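You operate a simulated robot arm through the tools that you are given. There is no shell and no other tool. Be economical: measure what you need, move in short steps, check, and stop when the job is done.

You run a simulated two-armed robot. Do the job below in one go: nothing can be reset, and whatever is moved stays where it is left.

JOB
Plug in the wet vacuum and suck up the puddle in the floor bay.
Fine: plug in before you switch on; nozzle back on its stand, then switch off; plug stays in, drain valve shut. Set down upright: vacuum nozzle.

It is judged by the outcome, as a careful person would: the job done as asked, and still so three seconds after it is handed in. It fails if anything else is knocked over, pushed out of place, dropped, spilled or broken.

ROBOT AND FRAMES
Two 7-joint arms with fingered hands on one trunk, on a base that drives. Base frame: it is fixed to the floor where the robot stands at the start and does not move with it; the origin is under the middle of the robot, x ahead of it, y to its left, z up. Units: mm, degrees, N and s.
The left shoulder is at the start at [70, 157, 1064], the right one opposite. With the tool pointing down near the work surface each hand reaches from about 100 to 760 mm from the robot's upright axis, wherever it stands, measured 20 degrees to its own side. Places, roughly: drain valve [700, 0, 200]; puddle [1000, -1100, 400]; vacuum plug [900, 0, 800]; vacuum switch [900, -100, 500]. Payload 5 kg a hand.
The TCP of each hand is the grasp point between the finger pads, 31 mm short of the fingertips. In the tool frame z runs along the fingers and y along their closing line. Largest opening 156 mm; the body of the gripper starts 88 mm behind the TCP. The gripper is a hand of 4 fingers: y runs from the thumb to the fingers, the wrist lies at [0, 0, -249] in the tool frame, and closing takes about 1.5 s.
Orientation is that of the tool frame in the base frame, as [roll, pitch, yaw] about the fixed x, y, z axes, in that order (R = Rz(yaw) Ry(pitch) Rx(roll)). With the fingers straight down and closing along the base's y, the tool's x points along the base's -x, its y along +y and its z along -z.

CONTROLS
- The arms move only by the tool nudge_tool. It takes "left_series", "right_series" or both (then of equal length, played together; a hand with none holds still); each is a list of rows, each a list of 7 numbers: the gripper command, from -1 (fully open) to 1 (shut), values between in proportion, then the shift along the tool's x, y, z in units of 200 mm (1.0 is 200 mm), then the turn, a rotation vector about the tool's x, y, z in units of 120 degrees (1.0 is 120 degrees). In form: [[gripper, x, y, z, ax, ay, az], ...]. A call has 1 to 12 rows; each row is the pose to reach, as a shift and turn from the pose commanded when the call began, along the tool's axes at that moment. A call with a number of a shift or a turn outside -1 to 1 is refused whole. Each row takes 0.2 s and may step no farther than 50 mm and 8.6 degrees from the row before; otherwise, or with a gripper value out of range, the whole call is refused. Where a pose cannot be reached the arm comes as near as it can. A force on the tool above 40 N (or 10 N above the force at the start of the call, whichever is more), or a blocked arm, ends the call early, and 0.2 s more pass. Each finger travels about 108 mm/s and halts on what it meets, pressing with about 24 N; the grip force reading is that of the motor and also rises with nothing between the fingers. The clock runs only during rows and for 0.2 s after the last one: add rows that repeat a pose to give the fingers time. It gives the time, the measured TCP pose, the force on the tool (base axes), the opening and the grip force at its end, in the units of the frame above (readings bear some noise), with the torque about the TCP (base axes, N m) and any sound that the robot's microphone picked up, and new pictures: "show" is both (left out), scene, wrist or none (wrist: the cameras of the hands that moved).
- Cameras (640 x 400 px; columns grow to the right, rows downward): "scene" is now at [134.2, -14.3, 1291.1]; the picture's right is [-0.16, -0.99, 0.00], its down [-0.61, 0.10, -0.79] and it looks along [0.78, -0.13, -0.62] (base axes); focal length 274 px, centre (320, 200). "left" rides on the left gripper at [-72, 2, -111] in its tool frame; the picture's right is [-0.02, -1.00, 0.00], its down [0.84, -0.02, -0.54] and it looks along [0.54, -0.01, 0.84] (tool axes); focal length 234 px, centre (320, 200). "right" rides on the right gripper at [72, 2, -111] in its tool frame; the picture's right is [-0.02, 1.00, 0.00], its down [-0.84, -0.02, -0.54] and it looks along [-0.54, -0.01, 0.84] (tool axes); focal length 234 px, centre (320, 200). There is no depth. A picture from a camera that has moved, and an enlarged one, comes with that camera's place and axes in the base frame and with its lens.
- slide_trunk(by): slides the trunk up (or, below 0, down) by that many mm; the arms and the scene camera ride with it, the base frame stays. It gives what a move gives, with no picture.
- base_move(legs): drives the robot by 1 to 6 legs, each [ahead, turn to the left] in mm and degrees, along the robot's own axes; the way and the turn of a leg run together, so that a leg with both is an arc; at most 1500 mm and 180 degrees a leg. The arms and the cameras ride along, it lands a little off, and it stops where it bumps. It gives what a move gives, and a new picture of the scene camera.
- hand_shape(shape, hand): the hand has 4 fingers and takes this shape, open, in about a second: jaw (thumb against the fingers, like two jaws); tri (thumb and two fingers); tip (a fingertip pinch); poke (one finger out to press); point (the index stretched); flat (the hand flat); cup (the hand cupped); fist (a fist). The gripper value then closes the fingers along that shape, each until it touches; the sizes above hold for jaw. It gives what a move gives, with no picture.
- turn_head(pan, tilt): turns the head with the scene camera to pan (to the left, within 86 degrees either way) and tilt (down, from -29 to 69), counted from straight ahead of the robot. It gives what a move gives, and a new picture of the scene camera.
- enlarge(camera, box): a new picture of the part [left, top, right, bottom] of that camera's present view, enlarged. The clock stands still meanwhile.
- close_job(): hands the job in; it is judged then, once.

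Go step by step. Nothing tells you exact positions but the pictures and the camera data: compare them with the known pose of the tool, close in by small moves and look again before you grip or let go. The budget is 120 turns and 260 pictures, counting those below and the enlarged ones. Unless the task says otherwise, let go and move clear before handing in, and close with one line.

The tools are called after ">>>" by a JSON object that holds its "op" and its "data". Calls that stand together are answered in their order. nudge_tool: Moves the arms, as the interface text tells. Its arguments: {"type":"object","properties":{"left_series":{"type":"array","items":{"type":"array","items":{"type":"number"}}},"right_series":{"type":"array","items":{"type":"array","items":{"type":"number"}}},"show":{"type":"string","enum":["both","scene","wrist","none"]}},"required":[]} The other tools are called the same way: slide_trunk (by) slides the trunk up or down; hand_shape (shape, hand) gives the hand a shape; base_move (legs) drives the base; turn_head (pan, tilt) turns the head that bears the scene camera; enlarge (camera, box) takes an enlarged picture of a part of a camera's view; close_job () hands the job in.

At the start:

```text
clock: 0.0
left_eef_pos: [630.1, 107.3, 1046.3]
left_ee_rot: [180.0, 0.1, 180.0]
left_ft_force: [0.6, 0.3, 0.6]
left_moment: [0.03, -0.02, 0.02]
left_opening: 155.9
left_finger_force: 0.0
left_shape: jaw
right_eef_pos: [463.4, -267.3, 1030.5]
right_ee_rot: [-179.9, 0.1, 179.9]
right_ft_force: [0.5, -0.1, -0.8]
right_moment: [-0.01, 0.01, -0.02]
right_opening: 156.0
right_finger_force: 0.1
right_shape: jaw
trunk travel left (down, up): [-450.0, 490.0]
robot x, y, heading: [2.8, 2.9, 0.1]
head pan, tilt: [-9.5, 38.1]
```

scene: 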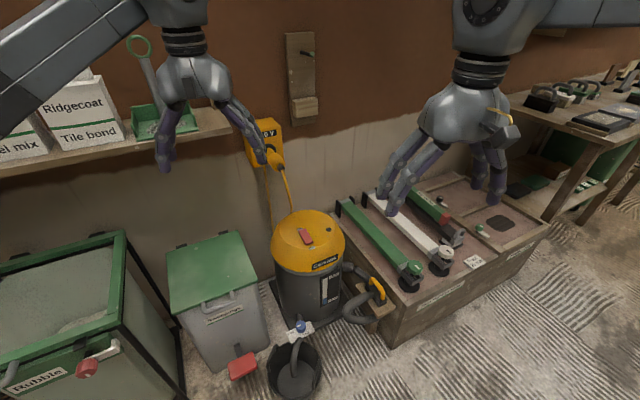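
right: 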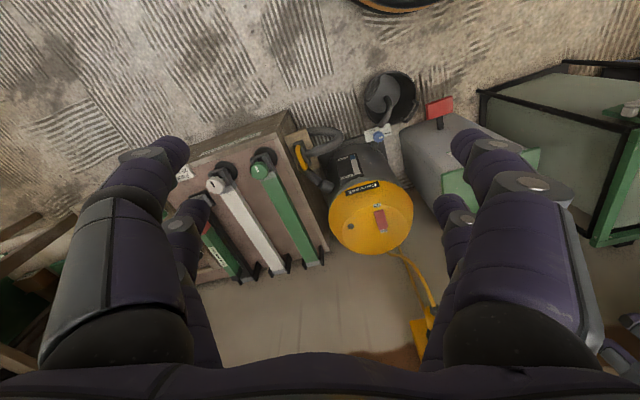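
left: 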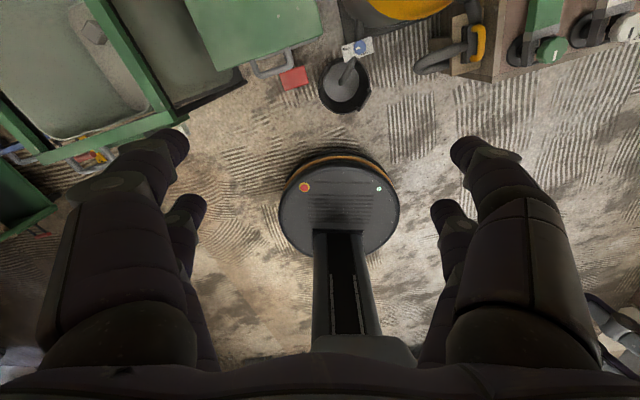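

I see the vacuum ahead, a yellow wall socket behind it, and its nozzle on a holder beside it. I'll enlarge the parts I need to know.

>>> {"op": "enlarge", "data": {"camera": "scene", "box": [220, 100, 340, 220]}}

>>> {"op": "enlarge", "data": {"camera": "scene", "box": [250, 200, 410, 400]}}

>>> {"op": "turn_head", "data": {"pan": -50, "tilt": 38}}

```text
3.33 times, centred on (280, 160) of scene
camera zoom: at [134.2, -14.3, 1291.1], right [-0.16, -0.99, 0.0], down [-0.61, 0.1, -0.79], along [0.78, -0.13, -0.62], focal length 912 px, centre (453, 333)
```

zoom: 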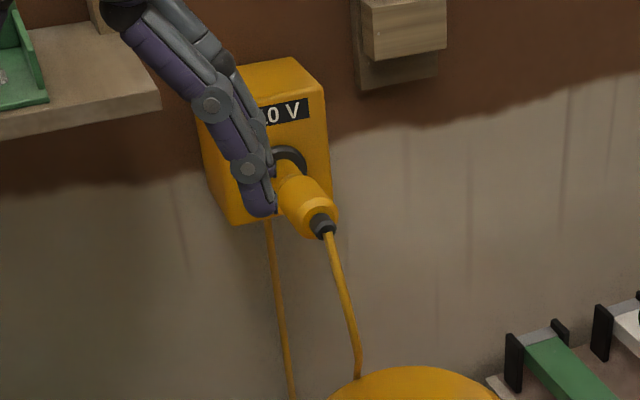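

```text
2.00 times, centred on (330, 300) of scene
camera zoom: at [134.2, -14.3, 1291.1], right [-0.16, -0.99, 0.0], down [-0.61, 0.1, -0.79], along [0.78, -0.13, -0.62], focal length 547 px, centre (300, 0)
```

zoom: 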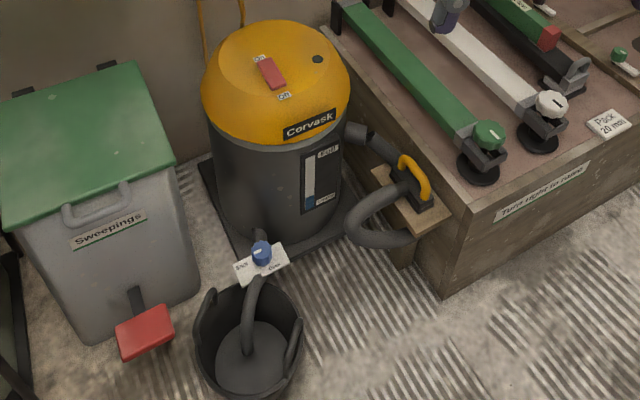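

```text
clock: 1.1
left_eef_pos: [631.7, 106.5, 1046.2]
left_ee_rot: [-180.0, 0.0, 180.0]
left_ft_force: [0.1, 0.0, -0.4]
left_moment: [-0.01, 0.03, -0.01]
left_opening: 155.6
left_finger_force: 0.1
left_shape: jaw
right_eef_pos: [463.8, -269.4, 1031.7]
right_ee_rot: [180.0, 0.0, 180.0]
right_ft_force: [0.3, -0.1, 0.3]
right_moment: [0.03, 0.01, 0.0]
right_opening: 155.8
right_finger_force: 0.0
right_shape: jaw
trunk travel left (down, up): [-450.0, 490.0]
robot x, y, heading: [2.0, -0.2, 0.2]
head pan, tilt: [-50.0, 38.0]
camera scene: at [104.7, -66.2, 1291.2], right [-0.77, -0.64, 0.0], down [-0.4, 0.47, -0.79], along [0.51, -0.6, -0.62], focal length 274 px, centre (320, 200)
```

scene: 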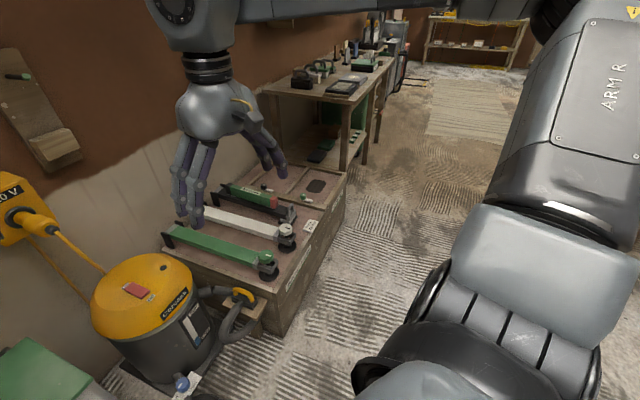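

The vacuum, a low box with bars and a dark patch at its far end (possibly the puddle) are in view. I'll zoom in on the box and the plug.

>>> {"op": "enlarge", "data": {"camera": "scene", "box": [160, 150, 360, 275]}}

>>> {"op": "enlarge", "data": {"camera": "scene", "box": [0, 160, 120, 280]}}

>>> {"op": "enlarge", "data": {"camera": "scene", "box": [80, 240, 300, 400]}}

```text
3.20 times, centred on (260, 212) of scene
camera zoom: at [104.7, -66.2, 1291.2], right [-0.77, -0.64, 0.0], down [-0.4, 0.47, -0.79], along [0.51, -0.6, -0.62], focal length 875 px, centre (512, 160)
```

zoom: 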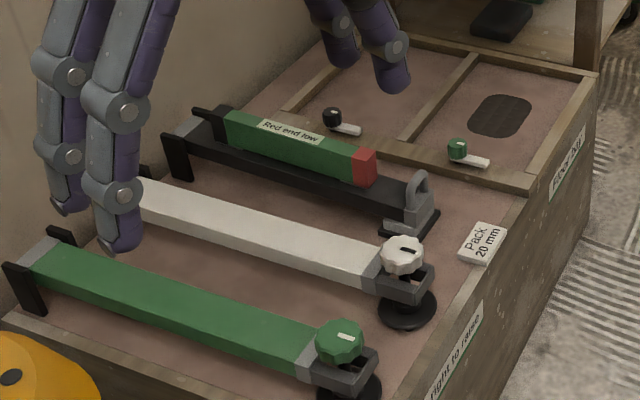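

```text
3.33 times, centred on (60, 220) of scene
camera zoom: at [104.7, -66.2, 1291.2], right [-0.77, -0.64, 0.0], down [-0.4, 0.47, -0.79], along [0.51, -0.6, -0.62], focal length 912 px, centre (1187, 133)
```

zoom: 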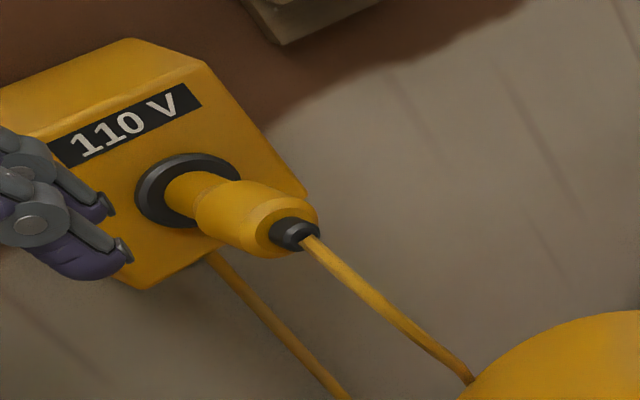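

```text
2.50 times, centred on (190, 320) of scene
camera zoom: at [104.7, -66.2, 1291.2], right [-0.77, -0.64, 0.0], down [-0.4, 0.47, -0.79], along [0.51, -0.6, -0.62], focal length 684 px, centre (645, -100)
```

zoom: 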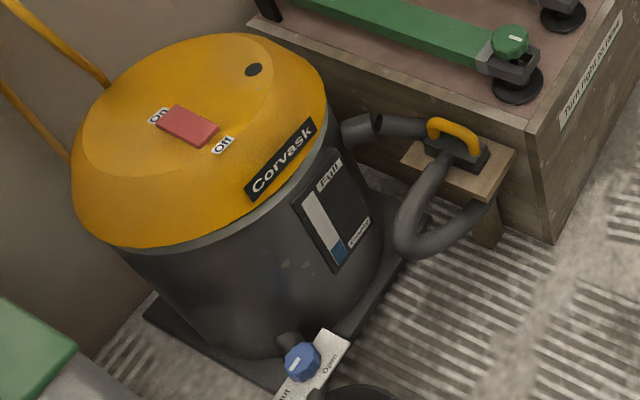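

The plug looks only partly pushed into the 110 V socket; the puddle is the dark patch in the bay at the box's right end. I'll bring the left hand in front of the plug with its fingers forward and look with the wrist camera.

>>> {"op": "nudge_tool", "data": {"left_series": [[-1, -0.02, -0.05, 0.09, 0, -0.07, 0], [-1, -0.04, -0.1, 0.17, 0, -0.14, 0], [-1, -0.06, -0.15, 0.26, 0, -0.21, 0], [-1, -0.08, -0.2, 0.34, 0, -0.28, 0], [-1, -0.1, -0.25, 0.43, 0, -0.35, 0], [-1, -0.12, -0.3, 0.51, 0, -0.42, 0], [-1, -0.14, -0.35, 0.6, 0, -0.49, 0], [-1, -0.16, -0.4, 0.68, 0, -0.56, 0], [-1, -0.18, -0.45, 0.77, 0, -0.63, 0], [-1, -0.2, -0.5, 0.86, 0, -0.69, 0], [-1, -0.2, -0.53, 0.93, 0, -0.75, 0]], "show": "wrist"}}

>>> {"op": "turn_head", "data": {"pan": 0, "tilt": 38}}

```text
clock: 3.5
left_eef_pos: [670.6, 1.5, 860.9]
left_ee_rot: [15.7, 89.8, 15.7]
left_ft_force: [0.4, 1.2, -0.6]
left_moment: [0.02, -0.01, -0.03]
left_opening: 155.7
left_finger_force: 0.0
left_shape: jaw
right_eef_pos: [462.4, -267.9, 1030.7]
right_ee_rot: [-180.0, 0.0, 180.0]
right_ft_force: [-0.2, -0.5, 0.4]
right_moment: [0.02, -0.02, 0.03]
right_opening: 156.0
right_finger_force: 0.1
right_shape: jaw
trunk travel left (down, up): [-450.0, 490.0]
robot x, y, heading: [-3.5, 2.5, -0.1]
head pan, tilt: [-50.0, 38.0]
camera left: at [559.1, 2.8, 933.6], right [0.0, -1.0, 0.02], down [-0.54, -0.02, -0.84], along [0.84, -0.01, -0.54], focal length 234 px, centre (320, 200)
```

left: 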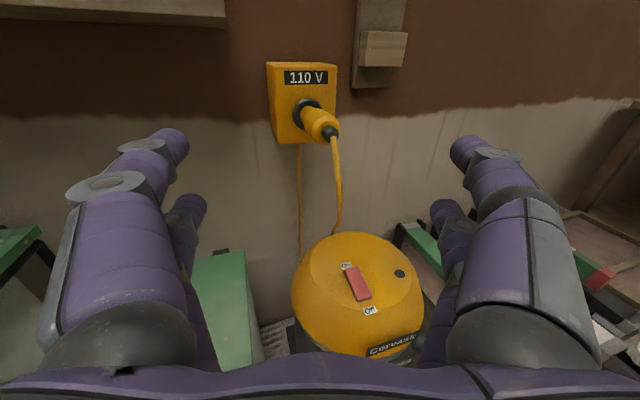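

```text
clock: 4.7
left_eef_pos: [670.8, 2.0, 859.4]
left_ee_rot: [-133.1, 89.7, -133.1]
left_ft_force: [-0.6, 0.0, 0.2]
left_moment: [-0.01, -0.02, 0.01]
left_opening: 156.0
left_finger_force: 0.0
left_shape: jaw
right_eef_pos: [462.4, -268.4, 1031.5]
right_ee_rot: [180.0, 0.0, -180.0]
right_ft_force: [0.0, 0.5, 0.0]
right_moment: [0.02, -0.02, -0.01]
right_opening: 155.9
right_finger_force: 0.1
right_shape: jaw
trunk travel left (down, up): [-450.0, 490.0]
robot x, y, heading: [-1.7, -3.2, -0.3]
head pan, tilt: [0.0, 38.0]
camera scene: at [135.5, -0.2, 1291.2], right [0.0, -1.0, 0.0], down [-0.62, 0.0, -0.79], along [0.79, 0.0, -0.62], focal length 274 px, centre (320, 200)
```

scene: 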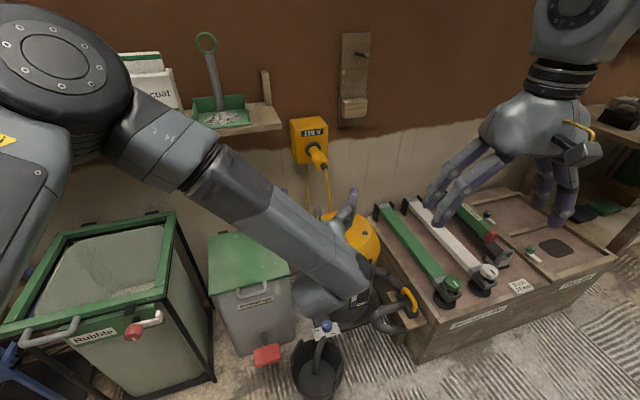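

>>> {"op": "enlarge", "data": {"camera": "left", "box": [240, 40, 380, 180]}}

>>> {"op": "enlarge", "data": {"camera": "scene", "box": [270, 100, 350, 200]}}

>>> {"op": "enlarge", "data": {"camera": "scene", "box": [250, 280, 430, 400]}}

```text
2.86 times, centred on (310, 110) of left
camera zoom: at [559.6, 3.5, 933.0], right [0.0, -1.0, 0.03], down [-0.55, -0.02, -0.84], along [0.84, -0.01, -0.55], focal length 669 px, centre (349, 457)
```

zoom: 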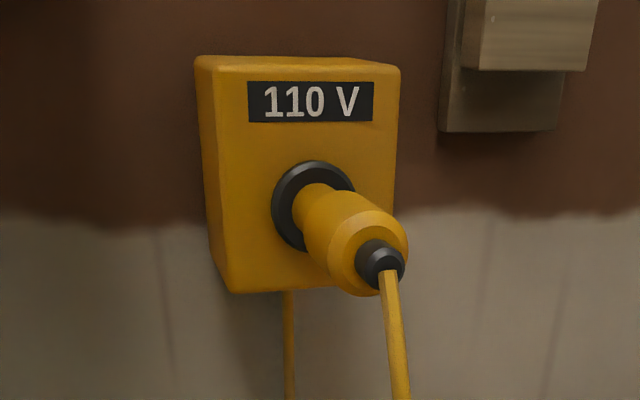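

```text
4.00 times, centred on (310, 150) of scene
camera zoom: at [135.5, -0.2, 1291.2], right [0.0, -1.0, 0.0], down [-0.62, 0.0, -0.79], along [0.79, 0.0, -0.62], focal length 1094 px, centre (360, 400)
```

zoom: 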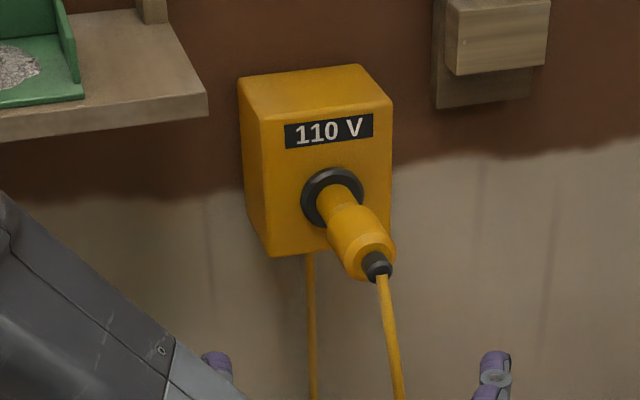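

```text
3.33 times, centred on (340, 340) of scene
camera zoom: at [135.5, -0.2, 1291.2], right [0.0, -1.0, 0.0], down [-0.62, 0.0, -0.79], along [0.79, 0.0, -0.62], focal length 912 px, centre (253, -267)
```

zoom: 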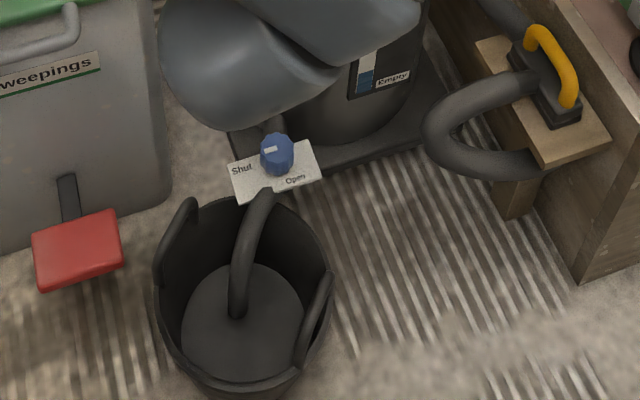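

The plug is about 30 mm out of the socket, with the plug axis horizontal at about yaw 18° and the body centre near [940, 0, 829]. The drain valve pointer is at Shut. I'll pre-align the left hand behind the plug.

>>> {"op": "nudge_tool", "data": {"left_series": [[-1, 0.04, -0.05, 0.2, -0.038, 0, 0], [-1, 0.08, -0.1, 0.4, -0.077, 0, 0], [-1, 0.12, -0.15, 0.6, -0.115, 0, 0], [-1, 0.155, -0.19, 0.8, -0.153, 0, 0]], "show": "both"}}

>>> {"op": "enlarge", "data": {"camera": "left", "box": [220, 60, 420, 260]}}

```text
clock: 5.7
left_eef_pos: [830.0, -38.2, 831.3]
left_ee_rot: [133.9, 89.9, 152.4]
left_ft_force: [0.0, 0.2, -0.4]
left_moment: [0.04, 0.04, 0.02]
left_opening: 155.9
left_finger_force: 0.1
left_shape: jaw
right_eef_pos: [463.7, -267.8, 1030.0]
right_ee_rot: [180.0, 0.0, -180.0]
right_ft_force: [0.2, 0.0, 0.2]
right_moment: [0.04, 0.02, 0.01]
right_opening: 156.0
right_finger_force: 0.0
right_shape: jaw
trunk travel left (down, up): [-450.0, 490.0]
robot x, y, heading: [-1.2, -0.1, 0.0]
head pan, tilt: [0.0, 38.0]
camera scene: at [136.4, -1.0, 1291.1], right [0.0, -1.0, 0.0], down [-0.62, 0.0, -0.79], along [0.79, 0.0, -0.62], focal length 274 px, centre (320, 200)
camera left: at [723.5, -71.3, 904.3], right [0.32, -0.95, 0.02], down [-0.51, -0.19, -0.84], along [0.8, 0.25, -0.55], focal length 234 px, centre (320, 200)
```

scene: 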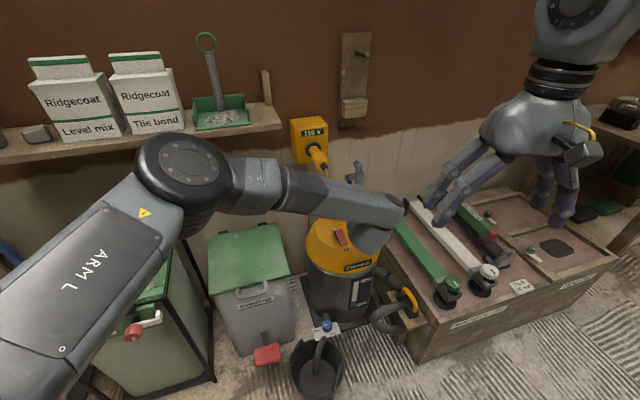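
left: 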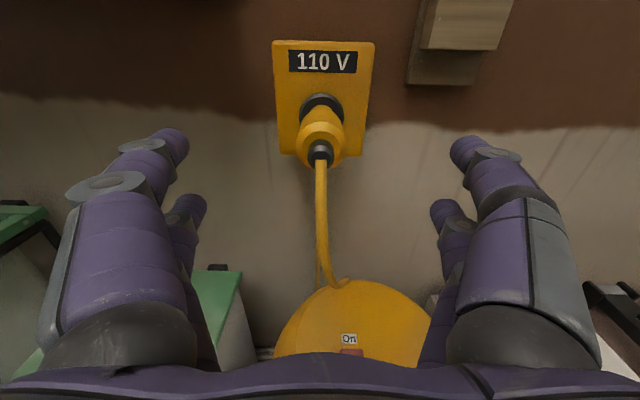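

```text
2.00 times, centred on (320, 160) of left
camera zoom: at [723.5, -71.3, 904.3], right [0.32, -0.95, 0.02], down [-0.51, -0.19, -0.84], along [0.8, 0.25, -0.55], focal length 468 px, centre (320, 280)
```

zoom: 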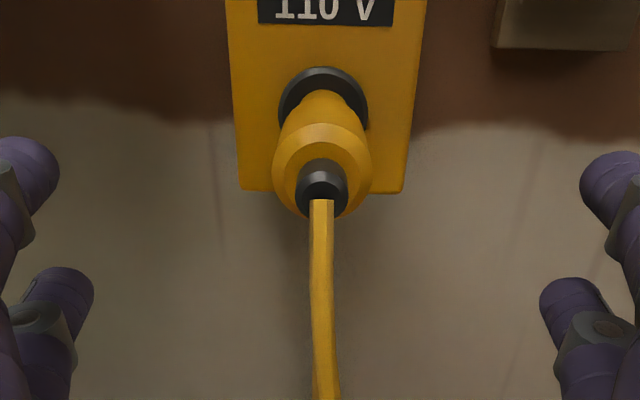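

Aligned head-on with the socket. Next: advance 100 mm and close on the plug body.

>>> {"op": "nudge_tool", "data": {"left_series": [[-1, 0.005, 0, 0.17, 0, 0, 0], [-1, 0.01, 0, 0.34, 0, 0, 0], [-1, 0.01, 0, 0.5, 0, 0, 0], [-1, 0.01, 0, 0.5, 0, 0, 0]], "show": "wrist"}}

```text
clock: 6.7
left_eef_pos: [924.2, -6.0, 829.0]
left_ee_rot: [131.3, 90.0, 149.8]
left_ft_force: [-0.2, -0.7, 0.5]
left_moment: [0.0, 0.02, -0.02]
left_opening: 156.0
left_finger_force: 0.1
left_shape: jaw
right_eef_pos: [463.2, -267.6, 1030.7]
right_ee_rot: [-180.0, 0.0, -179.9]
right_ft_force: [0.4, 0.3, 0.0]
right_moment: [-0.03, -0.04, 0.0]
right_opening: 156.3
right_finger_force: 0.1
right_shape: jaw
trunk travel left (down, up): [-450.0, 490.0]
robot x, y, heading: [-1.7, 1.4, -0.0]
head pan, tilt: [0.0, 38.0]
camera left: at [818.3, -39.2, 901.1], right [0.31, -0.95, 0.02], down [-0.51, -0.19, -0.84], along [0.8, 0.25, -0.54], focal length 234 px, centre (320, 200)
```

left: 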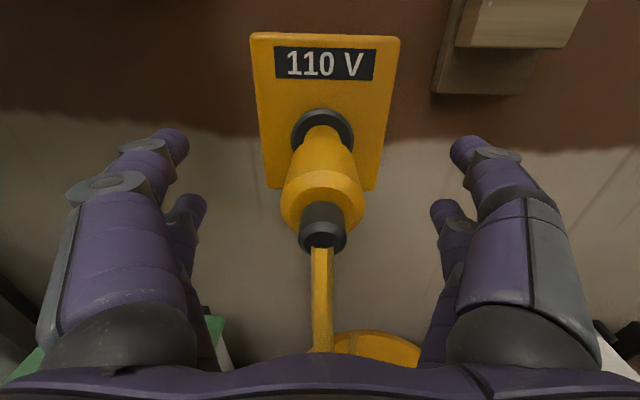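

The TCP sits on the wide plug body. Closing now.

>>> {"op": "nudge_tool", "data": {"left_series": [[0.3, 0, 0, 0, 0, 0, 0], [0.6, 0, 0, 0, 0, 0, 0], [1, 0, 0, 0, 0, 0, 0], [1, 0, 0, 0, 0, 0, 0], [1, 0, 0, 0, 0, 0, 0], [1, 0, 0, 0, 0, 0, 0]], "show": "wrist"}}

```text
clock: 8.1
left_eef_pos: [925.6, -5.2, 828.5]
left_ee_rot: [-7.3, 89.9, 11.1]
left_ft_force: [3.3, 0.3, -0.6]
left_moment: [0.08, -0.01, -0.03]
left_opening: 19.7
left_finger_force: 24.1
left_shape: jaw
right_eef_pos: [463.8, -268.2, 1030.8]
right_ee_rot: [-179.9, 0.0, -179.9]
right_ft_force: [-0.7, 0.7, 0.2]
right_moment: [0.01, -0.01, -0.03]
right_opening: 156.0
right_finger_force: 0.2
right_shape: jaw
trunk travel left (down, up): [-450.0, 490.0]
robot x, y, heading: [4.6, 0.4, 0.0]
head pan, tilt: [0.0, 38.0]
camera left: at [818.8, -38.8, 900.7], right [0.32, -0.95, 0.02], down [-0.51, -0.19, -0.84], along [0.8, 0.25, -0.54], focal length 234 px, centre (320, 200)
```

left: 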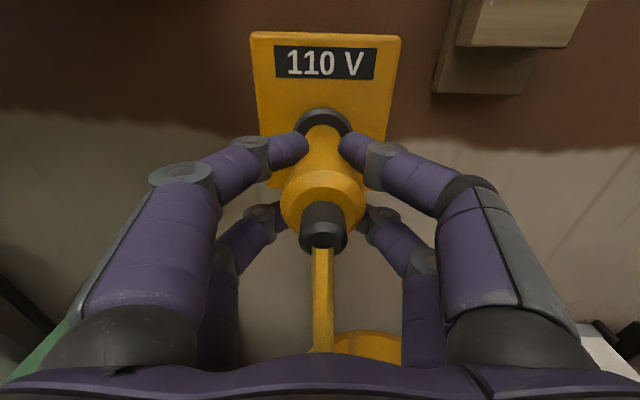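

Gripped. Now I push the plug straight in, in small steps.

>>> {"op": "nudge_tool", "data": {"left_series": [[1, 0, 0, 0.03, 0, 0, 0], [1, 0, 0, 0.06, 0, 0, 0], [1, 0, 0, 0.09, 0, 0, 0], [1, 0, 0, 0.12, 0, 0, 0], [1, 0, 0, 0.15, 0, 0, 0], [1, 0, 0, 0.18, 0, 0, 0]], "show": "wrist"}}

```text
clock: 9.4
left_eef_pos: [959.5, 7.0, 828.3]
left_ee_rot: [136.3, 90.0, 154.7]
left_ft_force: [0.4, -0.8, 0.2]
left_moment: [0.11, 0.03, -0.07]
left_opening: 19.6
left_finger_force: 24.2
left_shape: jaw
right_eef_pos: [463.0, -268.0, 1030.6]
right_ee_rot: [180.0, 0.0, -180.0]
right_ft_force: [0.1, -0.4, 0.1]
right_moment: [-0.01, -0.02, -0.01]
right_opening: 155.9
right_finger_force: 0.0
right_shape: jaw
trunk travel left (down, up): [-450.0, 490.0]
robot x, y, heading: [1.1, 2.3, -0.2]
head pan, tilt: [0.0, 38.0]
camera left: at [854.4, -27.3, 900.6], right [0.32, -0.95, 0.02], down [-0.51, -0.19, -0.84], along [0.8, 0.25, -0.54], focal length 234 px, centre (320, 200)
```

left: 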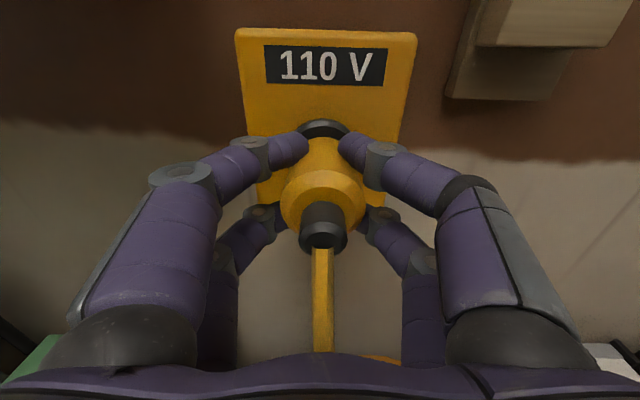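

The plug went in 36 mm with no resistance. Continuing until it seats.

>>> {"op": "nudge_tool", "data": {"left_series": [[1, 0, 0, 0.02, 0, 0, 0], [1, 0, 0, 0.04, 0, 0, 0], [1, 0, 0, 0.06, 0, 0, 0], [1, 0, 0, 0.08, 0, 0, 0], [1, 0, 0, 0.1, 0, 0, 0], [1, 0, 0, 0.12, 0, 0, 0]], "show": "wrist"}}

```text
clock: 10.6
left_eef_pos: [970.9, 7.2, 828.9]
left_ee_rot: [-131.3, 89.8, -113.0]
left_ft_force: [-28.2, 1.3, 6.5]
left_moment: [0.22, -0.14, 0.33]
left_opening: 21.4
left_finger_force: 23.9
left_shape: jaw
right_eef_pos: [459.4, -267.5, 1032.8]
right_ee_rot: [-180.0, 0.2, -179.9]
right_ft_force: [-0.4, 0.2, -0.1]
right_moment: [-0.02, 0.01, 0.01]
right_opening: 156.0
right_finger_force: 0.1
right_shape: jaw
trunk travel left (down, up): [-450.0, 490.0]
robot x, y, heading: [0.9, 2.3, -0.0]
head pan, tilt: [0.0, 38.0]
stopped in row 5 (left hand): the force on the tool passed its limit at 44 N (the readings are from after the stop); the commanded pose is now the measured one
camera left: at [864.2, -24.8, 900.7], right [0.31, -0.95, 0.03], down [-0.51, -0.19, -0.84], along [0.8, 0.25, -0.55], focal length 234 px, centre (320, 200)
```

left: 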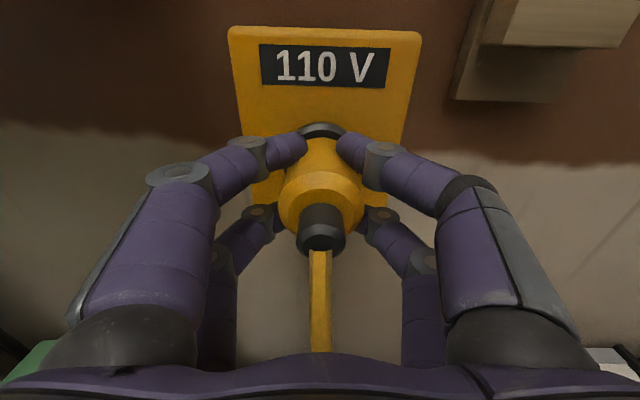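

It hit a stop at 44 N after about 47 mm in all. I'll open, back off and inspect.

>>> {"op": "nudge_tool", "data": {"left_series": [[0.4, 0, 0, 0, 0, 0, 0], [-0.5, 0, 0, 0, 0, 0, 0], [-1, 0, 0, 0, 0, 0, 0], [-1, 0, 0, 0, 0, 0, 0], [-1, 0, 0, -0.2, 0, 0, 0], [-1, 0, 0, -0.4, 0, 0, 0], [-1, 0, 0, -0.6, 0, 0, 0]], "show": "none"}}

>>> {"op": "enlarge", "data": {"camera": "left", "box": [220, 40, 420, 240]}}

>>> {"op": "enlarge", "data": {"camera": "scene", "box": [270, 100, 350, 200]}}

```text
clock: 12.2
left_eef_pos: [860.5, -29.1, 822.5]
left_ee_rot: [-161.2, 89.7, -143.0]
left_ft_force: [0.5, 0.6, 0.2]
left_moment: [-0.03, 0.04, -0.02]
left_opening: 155.8
left_finger_force: 0.0
left_shape: jaw
right_eef_pos: [461.6, -268.8, 1030.5]
right_ee_rot: [-179.9, 0.0, -180.0]
right_ft_force: [0.7, 0.0, -0.1]
right_moment: [-0.03, -0.02, -0.02]
right_opening: 155.7
right_finger_force: 0.2
right_shape: jaw
trunk travel left (down, up): [-450.0, 490.0]
robot x, y, heading: [-2.1, -2.8, -0.1]
head pan, tilt: [0.0, 38.0]
```

```text
2.00 times, centred on (320, 140) of left
camera zoom: at [754.3, -62.5, 896.0], right [0.31, -0.95, 0.03], down [-0.51, -0.19, -0.84], along [0.8, 0.25, -0.55], focal length 468 px, centre (320, 320)
```

zoom: 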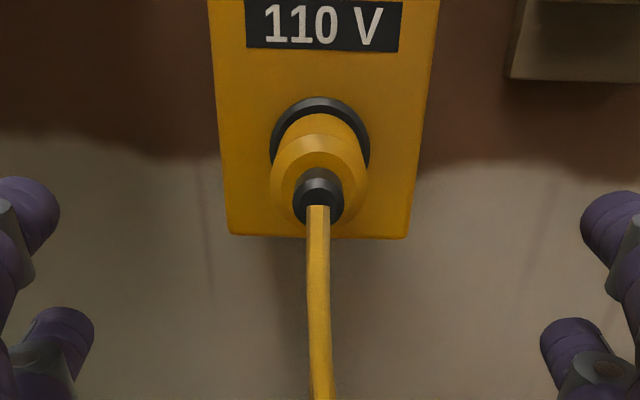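

```text
4.00 times, centred on (310, 150) of scene
camera zoom: at [134.0, -0.4, 1291.3], right [0.0, -1.0, 0.0], down [-0.62, 0.0, -0.79], along [0.79, 0.0, -0.62], focal length 1094 px, centre (360, 400)
```

zoom: 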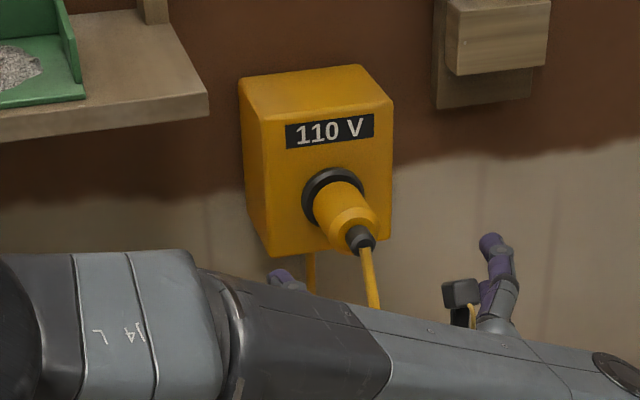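

The plug neck is hidden now and the body is up against the socket ring, so it is seated. Next I pull the left hand back and tilt it downwards to look at the switch.

>>> {"op": "nudge_tool", "data": {"left_series": [[-1, 0, -0.02, -0.125, 0, 0.0625, 0], [-1, 0, -0.05, -0.25, 0, 0.125, 0], [-1, 0, -0.07, -0.375, 0, 0.1875, 0], [-1, 0, -0.1, -0.5, 0, 0.25, 0], [-1, 0, -0.12, -0.625, 0, 0.3125, 0], [-1, 0, -0.15, -0.75, 0, 0.375, 0], [-1, 0, -0.17, -0.875, 0, 0.4375, 0], [-1, 0, -0.2, -1.0, 0, 0.5, 0]], "show": "none"}}

>>> {"op": "hand_shape", "data": {"shape": "poke", "hand": "left"}}

>>> {"op": "slide_trunk", "data": {"by": -150}}

>>> {"op": "enlarge", "data": {"camera": "left", "box": [0, 0, 640, 400]}}

>>> {"op": "enlarge", "data": {"camera": "scene", "box": [160, 100, 480, 300]}}

```text
clock: 14.0
left_eef_pos: [679.8, -132.0, 826.1]
left_ee_rot: [-179.8, 29.4, -161.7]
left_ft_force: [0.4, 0.2, -0.1]
left_moment: [-0.01, 0.0, 0.01]
left_opening: 156.0
left_finger_force: 0.0
left_shape: jaw
right_eef_pos: [462.2, -267.7, 1031.9]
right_ee_rot: [-179.9, 0.0, 180.0]
right_ft_force: [-0.2, 0.0, -0.1]
right_moment: [0.02, 0.01, 0.01]
right_opening: 156.0
right_finger_force: 0.0
right_shape: jaw
trunk travel left (down, up): [-450.0, 490.0]
robot x, y, heading: [2.4, 1.5, 0.0]
head pan, tilt: [0.0, 38.0]
```

```text
clock: 14.9
left_eef_pos: [680.9, -130.4, 827.6]
left_ee_rot: [-179.8, 29.7, -161.8]
left_ft_force: [-1.0, -0.9, -0.4]
left_moment: [-0.02, -0.01, -0.04]
left_opening: 0.0
left_finger_force: 0.0
left_shape: poke
right_eef_pos: [463.4, -269.0, 1030.3]
right_ee_rot: [-180.0, 0.0, -180.0]
right_ft_force: [0.7, -0.2, -0.3]
right_moment: [0.03, -0.02, 0.0]
right_opening: 155.6
right_finger_force: 0.0
right_shape: jaw
trunk travel left (down, up): [-450.0, 490.0]
robot x, y, heading: [-1.7, -0.9, -0.2]
head pan, tilt: [0.0, 38.0]
```

```text
clock: 16.6
left_eef_pos: [681.9, -129.9, 677.6]
left_ee_rot: [-179.9, 29.7, -161.7]
left_ft_force: [-0.1, 0.1, 0.7]
left_moment: [0.03, -0.03, 0.03]
left_opening: 0.0
left_finger_force: 0.0
left_shape: poke
right_eef_pos: [462.5, -267.8, 881.5]
right_ee_rot: [179.9, 0.1, 180.0]
right_ft_force: [0.0, 0.4, 0.2]
right_moment: [-0.03, 0.0, 0.02]
right_opening: 155.9
right_finger_force: 0.0
right_shape: jaw
trunk travel left (down, up): [-300.0, 640.0]
robot x, y, heading: [-1.0, -0.4, 0.1]
head pan, tilt: [0.0, 38.0]
```

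```text
1.00 times, centred on (320, 200) of left (not enlarged: the box is as wide or as high as the picture)
camera zoom: at [687.6, -126.2, 810.0], right [0.33, -0.94, 0.01], down [-0.94, -0.33, 0.06], along [-0.05, -0.03, -1.0], focal length 234 px, centre (320, 200)
```

zoom: 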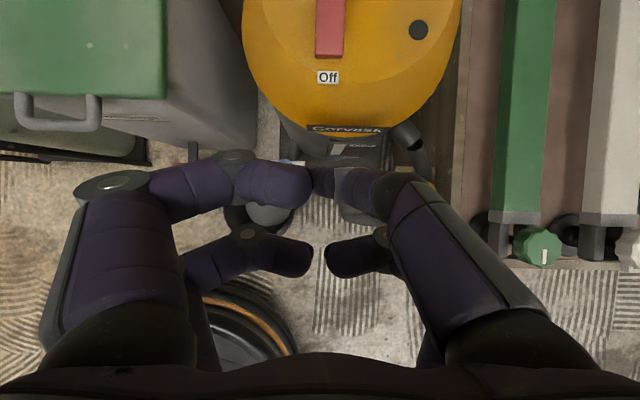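

```text
2.00 times, centred on (320, 200) of scene
camera zoom: at [134.6, -0.2, 1141.3], right [0.0, -1.0, 0.0], down [-0.62, 0.0, -0.79], along [0.79, 0.0, -0.62], focal length 547 px, centre (320, 200)
```

zoom: 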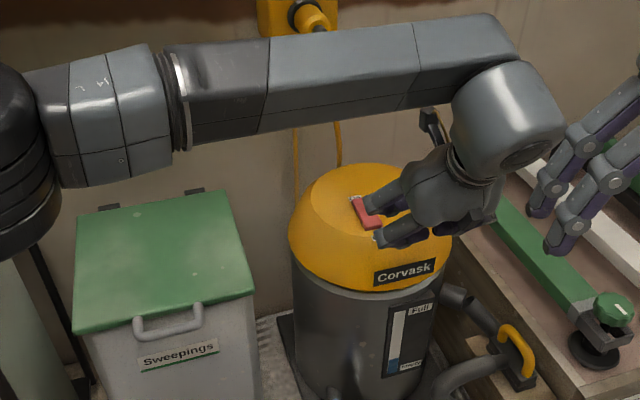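

The hand is in poke shape with its fingertips together. I take the On end of the red rocker to be near [865, -70, 558]. I'll move the fingertips to about 85 mm short of it and look.

>>> {"op": "nudge_tool", "data": {"left_series": [[1, -0.13, 0, 0.11, 0, 0, 0], [1, -0.26, 0, 0.22, 0, 0, 0], [1, -0.4, 0, 0.33, 0, 0, 0], [1, -0.53, 0, 0.445, 0, 0, 0], [1, -0.53, 0, 0.445, 0, 0, 0]], "show": "both"}}

>>> {"op": "enlarge", "data": {"camera": "scene", "box": [260, 130, 420, 250]}}

```text
clock: 17.8
left_eef_pos: [810.9, -85.9, 653.2]
left_ee_rot: [-179.9, 29.5, -161.8]
left_ft_force: [0.0, -1.3, 0.0]
left_moment: [0.01, -0.01, -0.05]
left_opening: 0.1
left_finger_force: 0.0
left_shape: poke
right_eef_pos: [462.1, -267.9, 880.6]
right_ee_rot: [-180.0, 0.0, 180.0]
right_ft_force: [0.1, 0.1, 0.1]
right_moment: [0.03, -0.02, -0.02]
right_opening: 155.8
right_finger_force: 0.1
right_shape: jaw
trunk travel left (down, up): [-300.0, 640.0]
robot x, y, heading: [-2.3, 1.0, -0.1]
head pan, tilt: [0.0, 38.0]
camera scene: at [134.5, -0.1, 1141.3], right [0.0, -1.0, 0.0], down [-0.62, 0.0, -0.79], along [0.79, 0.0, -0.62], focal length 274 px, centre (320, 200)
camera left: at [816.5, -82.0, 785.4], right [0.33, -0.94, 0.01], down [-0.94, -0.33, 0.06], along [-0.05, -0.03, -1.0], focal length 234 px, centre (320, 200)
```

scene: 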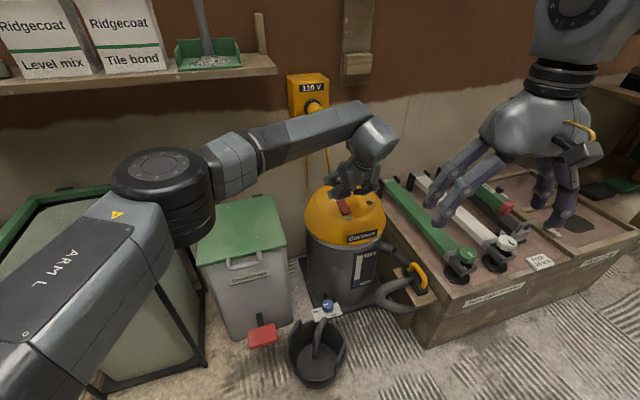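
left: 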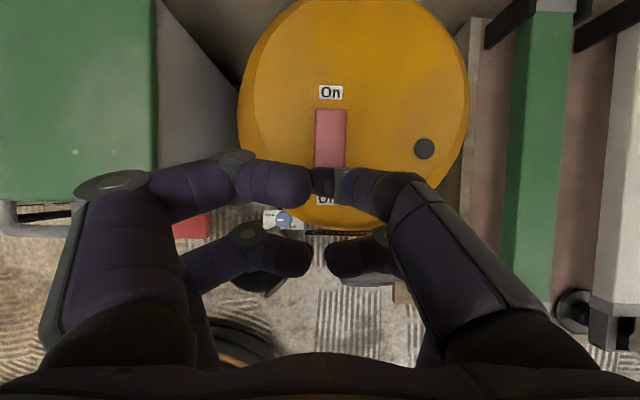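

```text
3.33 times, centred on (340, 190) of scene
camera zoom: at [134.5, -0.1, 1141.3], right [0.0, -1.0, 0.0], down [-0.62, 0.0, -0.79], along [0.79, 0.0, -0.62], focal length 912 px, centre (253, 233)
```

zoom: 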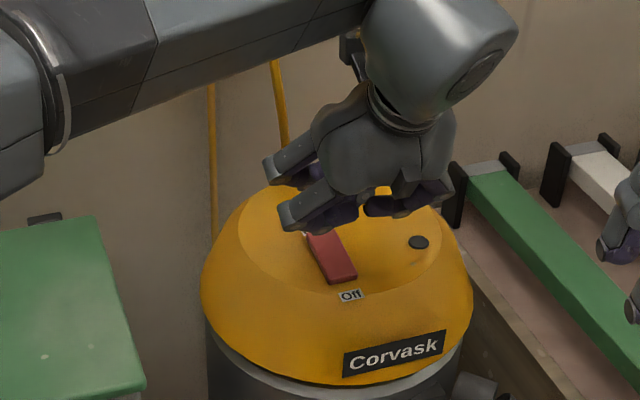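

The rocker's On end is near [880, -73, 546]. The poke shape looks rather curled, so I'll try "point" and look before pressing.

>>> {"op": "hand_shape", "data": {"shape": "point", "hand": "left"}}

>>> {"op": "enlarge", "data": {"camera": "left", "box": [0, 0, 640, 400]}}

>>> {"op": "enlarge", "data": {"camera": "scene", "box": [300, 130, 420, 230]}}

```text
clock: 18.7
left_eef_pos: [810.0, -87.0, 653.8]
left_ee_rot: [-179.9, 29.6, -161.7]
left_ft_force: [0.5, 0.8, 0.3]
left_moment: [0.0, 0.0, 0.01]
left_opening: 0.0
left_finger_force: 0.1
left_shape: point
right_eef_pos: [462.3, -268.4, 880.0]
right_ee_rot: [180.0, 0.0, -179.9]
right_ft_force: [0.0, -0.2, 0.2]
right_moment: [-0.03, 0.0, -0.03]
right_opening: 156.0
right_finger_force: 0.1
right_shape: jaw
trunk travel left (down, up): [-300.0, 640.0]
robot x, y, heading: [0.8, 1.2, 0.0]
head pan, tilt: [0.0, 38.0]
```

```text
1.00 times, centred on (320, 200) of left (not enlarged: the box is as wide or as high as the picture)
camera zoom: at [816.5, -82.0, 785.4], right [0.33, -0.94, 0.01], down [-0.94, -0.33, 0.06], along [-0.05, -0.03, -1.0], focal length 234 px, centre (320, 200)
```

zoom: 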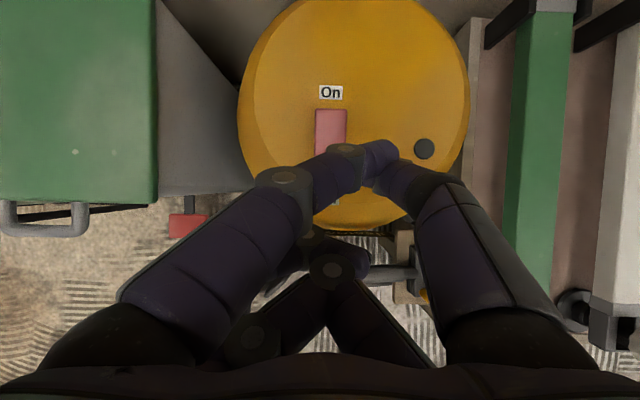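

```text
4.00 times, centred on (360, 180) of scene
camera zoom: at [134.8, -0.2, 1141.2], right [0.0, -1.0, 0.0], down [-0.62, 0.0, -0.79], along [0.79, 0.0, -0.62], focal length 1094 px, centre (160, 280)
```

zoom: 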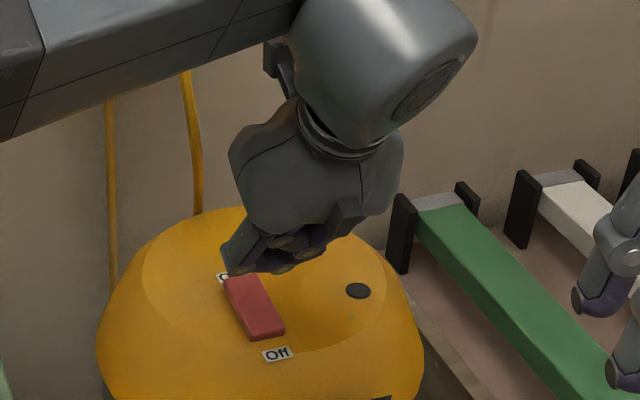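

I'll open the fingers within this shape and look again.

>>> {"op": "nudge_tool", "data": {"left_series": [[-1, 0, 0, 0, 0, 0, 0], [-1, 0, 0, 0, 0, 0, 0], [-1, 0, 0, 0, 0, 0, 0], [-1, 0, 0, 0, 0, 0, 0], [-1, 0, 0, 0, 0, 0, 0]], "show": "wrist"}}

>>> {"op": "hand_shape", "data": {"shape": "tip", "hand": "left"}}

>>> {"op": "enlarge", "data": {"camera": "left", "box": [0, 0, 640, 400]}}

```text
clock: 19.9
left_eef_pos: [810.5, -84.8, 652.9]
left_ee_rot: [-179.9, 29.7, -161.7]
left_ft_force: [-0.6, 0.0, 0.7]
left_moment: [0.0, -0.02, -0.01]
left_opening: 0.2
left_finger_force: 0.1
left_shape: point
right_eef_pos: [461.9, -267.2, 880.0]
right_ee_rot: [-180.0, -0.1, 180.0]
right_ft_force: [-0.3, 0.5, -0.6]
right_moment: [0.02, -0.01, 0.01]
right_opening: 156.0
right_finger_force: 0.1
right_shape: jaw
trunk travel left (down, up): [-300.0, 640.0]
robot x, y, heading: [-0.6, 0.6, -0.1]
head pan, tilt: [0.0, 38.0]
camera left: at [816.5, -82.1, 785.3], right [0.33, -0.94, 0.01], down [-0.94, -0.33, 0.06], along [-0.05, -0.03, -1.0], focal length 234 px, centre (320, 200)
```

left: 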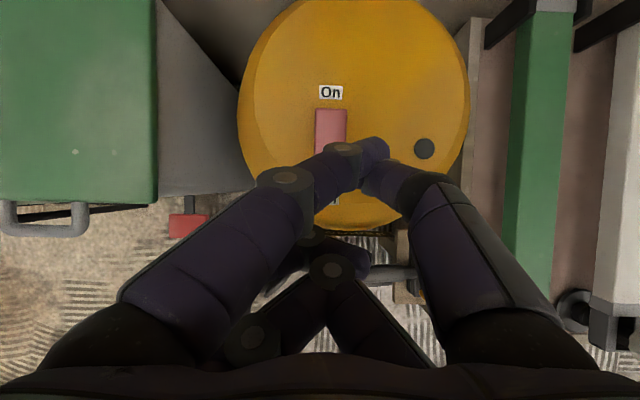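

```text
clock: 20.8
left_eef_pos: [810.1, -85.8, 651.5]
left_ee_rot: [-179.9, 29.6, -161.7]
left_ft_force: [0.1, -0.7, 0.0]
left_moment: [-0.02, -0.01, 0.01]
left_opening: 155.8
left_finger_force: 0.1
left_shape: tip
right_eef_pos: [463.0, -268.3, 881.1]
right_ee_rot: [-180.0, 0.0, 180.0]
right_ft_force: [0.2, 0.6, 0.9]
right_moment: [0.01, 0.01, 0.0]
right_opening: 155.7
right_finger_force: 0.0
right_shape: jaw
trunk travel left (down, up): [-300.0, 640.0]
robot x, y, heading: [1.1, -2.1, -0.2]
head pan, tilt: [0.0, 38.0]
```

```text
1.00 times, centred on (320, 200) of left (not enlarged: the box is as wide or as high as the picture)
camera zoom: at [816.5, -82.1, 785.3], right [0.33, -0.94, 0.01], down [-0.94, -0.33, 0.06], along [-0.05, -0.03, -1.0], focal length 234 px, centre (320, 200)
```

zoom: 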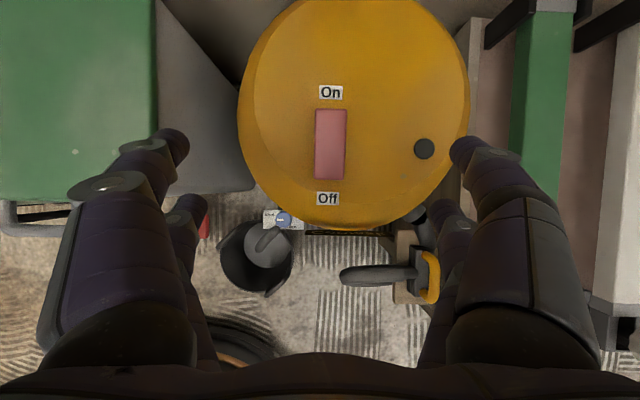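

A clear view of the rocker: On end at about [891, -70], Off end at [829, -91], z about 545. I'll close the pinch so the fingertips form a poker, and check how it looks.

>>> {"op": "nudge_tool", "data": {"left_series": [[0, 0, 0, 0, 0, 0, 0], [1, 0, 0, 0, 0, 0, 0], [1, 0, 0, 0, 0, 0, 0], [1, 0, 0, 0, 0, 0, 0], [1, 0, 0, 0, 0, 0, 0], [1, 0, 0, 0, 0, 0, 0], [1, 0, 0, 0, 0, 0, 0], [1, 0, 0, 0, 0, 0, 0]], "show": "both"}}

>>> {"op": "enlarge", "data": {"camera": "scene", "box": [300, 130, 420, 230]}}

```text
clock: 22.6
left_eef_pos: [809.8, -86.7, 651.9]
left_ee_rot: [-179.9, 29.6, -161.7]
left_ft_force: [-0.6, 0.3, -0.2]
left_moment: [-0.01, 0.01, 0.02]
left_opening: 0.1
left_finger_force: 23.8
left_shape: tip
right_eef_pos: [461.4, -268.5, 881.2]
right_ee_rot: [179.9, 0.1, 180.0]
right_ft_force: [-0.3, 0.9, -0.1]
right_moment: [-0.01, -0.01, 0.02]
right_opening: 155.8
right_finger_force: 0.1
right_shape: jaw
trunk travel left (down, up): [-300.0, 640.0]
robot x, y, heading: [-0.3, -1.5, 0.2]
head pan, tilt: [0.0, 38.0]
camera scene: at [134.8, -0.3, 1141.2], right [0.0, -1.0, 0.0], down [-0.62, 0.0, -0.79], along [0.79, 0.0, -0.62], focal length 274 px, centre (320, 200)
camera left: at [816.5, -82.0, 785.3], right [0.33, -0.94, 0.01], down [-0.94, -0.33, 0.06], along [-0.05, -0.03, -1.0], focal length 234 px, centre (320, 200)
```

scene: 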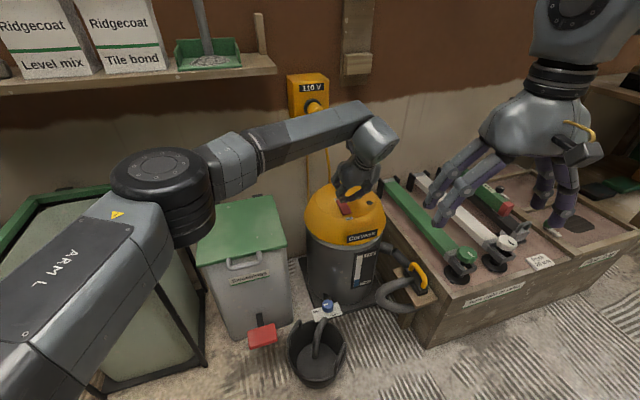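
left: 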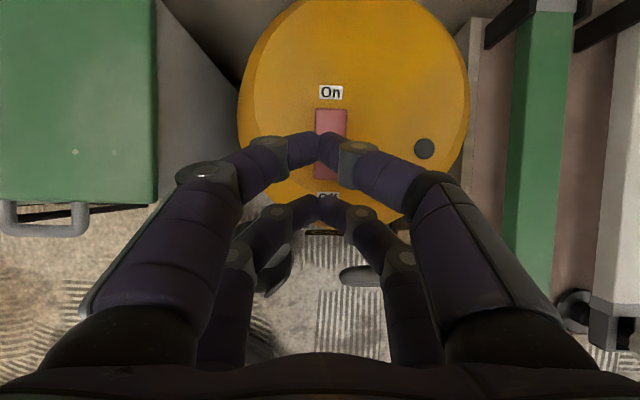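

```text
4.00 times, centred on (360, 180) of scene
camera zoom: at [134.8, -0.3, 1141.2], right [0.0, -1.0, 0.0], down [-0.62, 0.0, -0.79], along [0.79, 0.0, -0.62], focal length 1094 px, centre (160, 280)
```

zoom: 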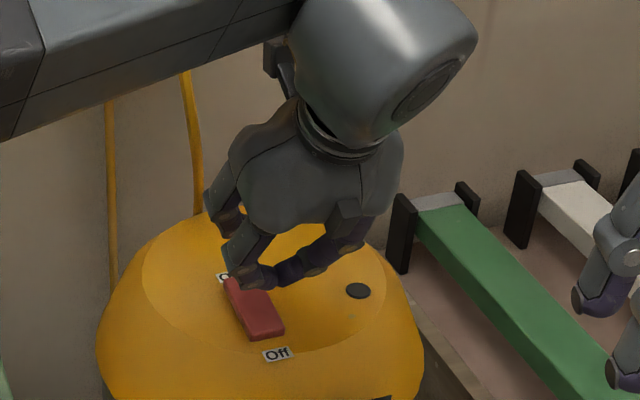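

The closed pinch makes two pairs of tips; tilted as it is, the lower pair will touch first. I'll place that pair over the On end, still about 33 mm above it.

>>> {"op": "nudge_tool", "data": {"left_series": [[1, -0.09, -0.02, 0.11, 0, 0, 0], [1, -0.18, -0.035, 0.22, 0, 0, 0], [1, -0.255, -0.048, 0.329, 0, 0, 0], [1, -0.255, -0.048, 0.329, 0, 0, 0]], "show": "wrist"}}

>>> {"op": "enlarge", "data": {"camera": "scene", "box": [300, 130, 420, 230]}}

```text
clock: 23.6
left_eef_pos: [879.3, -71.7, 622.5]
left_ee_rot: [-179.9, 29.7, -161.8]
left_ft_force: [0.1, -0.3, 0.2]
left_moment: [0.02, 0.03, -0.01]
left_opening: 0.0
left_finger_force: 23.8
left_shape: tip
left hand out of reach, approached as far as the arm can: row 3, 4
right_eef_pos: [461.9, -266.8, 881.5]
right_ee_rot: [-179.9, 0.0, -179.9]
right_ft_force: [-0.1, 0.1, -0.5]
right_moment: [0.03, -0.01, 0.04]
right_opening: 156.2
right_finger_force: 0.0
right_shape: jaw
trunk travel left (down, up): [-300.0, 640.0]
robot x, y, heading: [-2.1, -0.8, -0.1]
head pan, tilt: [0.0, 38.0]
camera left: at [886.1, -67.7, 754.9], right [0.33, -0.94, 0.01], down [-0.94, -0.33, 0.06], along [-0.05, -0.03, -1.0], focal length 234 px, centre (320, 200)
```

left: 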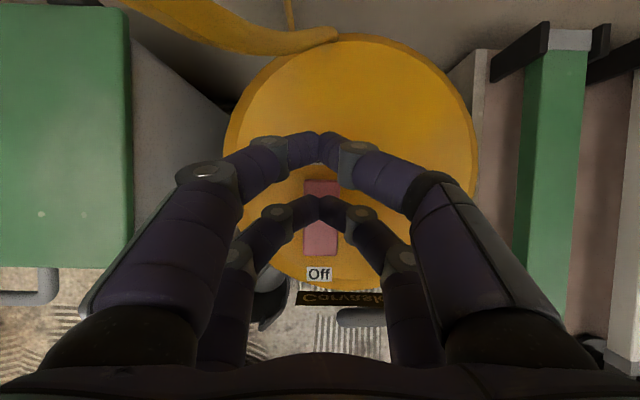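

```text
4.00 times, centred on (360, 180) of scene
camera zoom: at [134.7, -0.2, 1141.2], right [0.0, -1.0, 0.0], down [-0.62, 0.0, -0.79], along [0.79, 0.0, -0.62], focal length 1094 px, centre (160, 280)
```

zoom: 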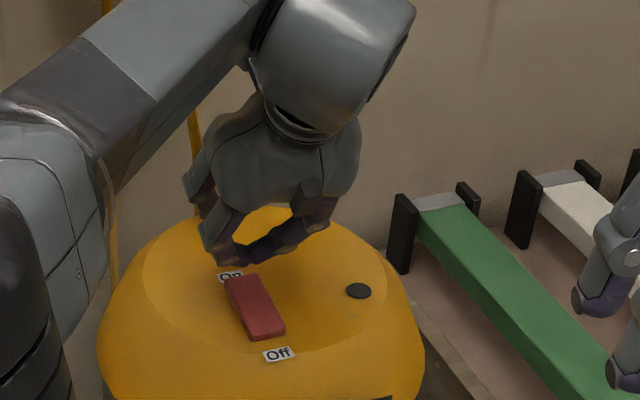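

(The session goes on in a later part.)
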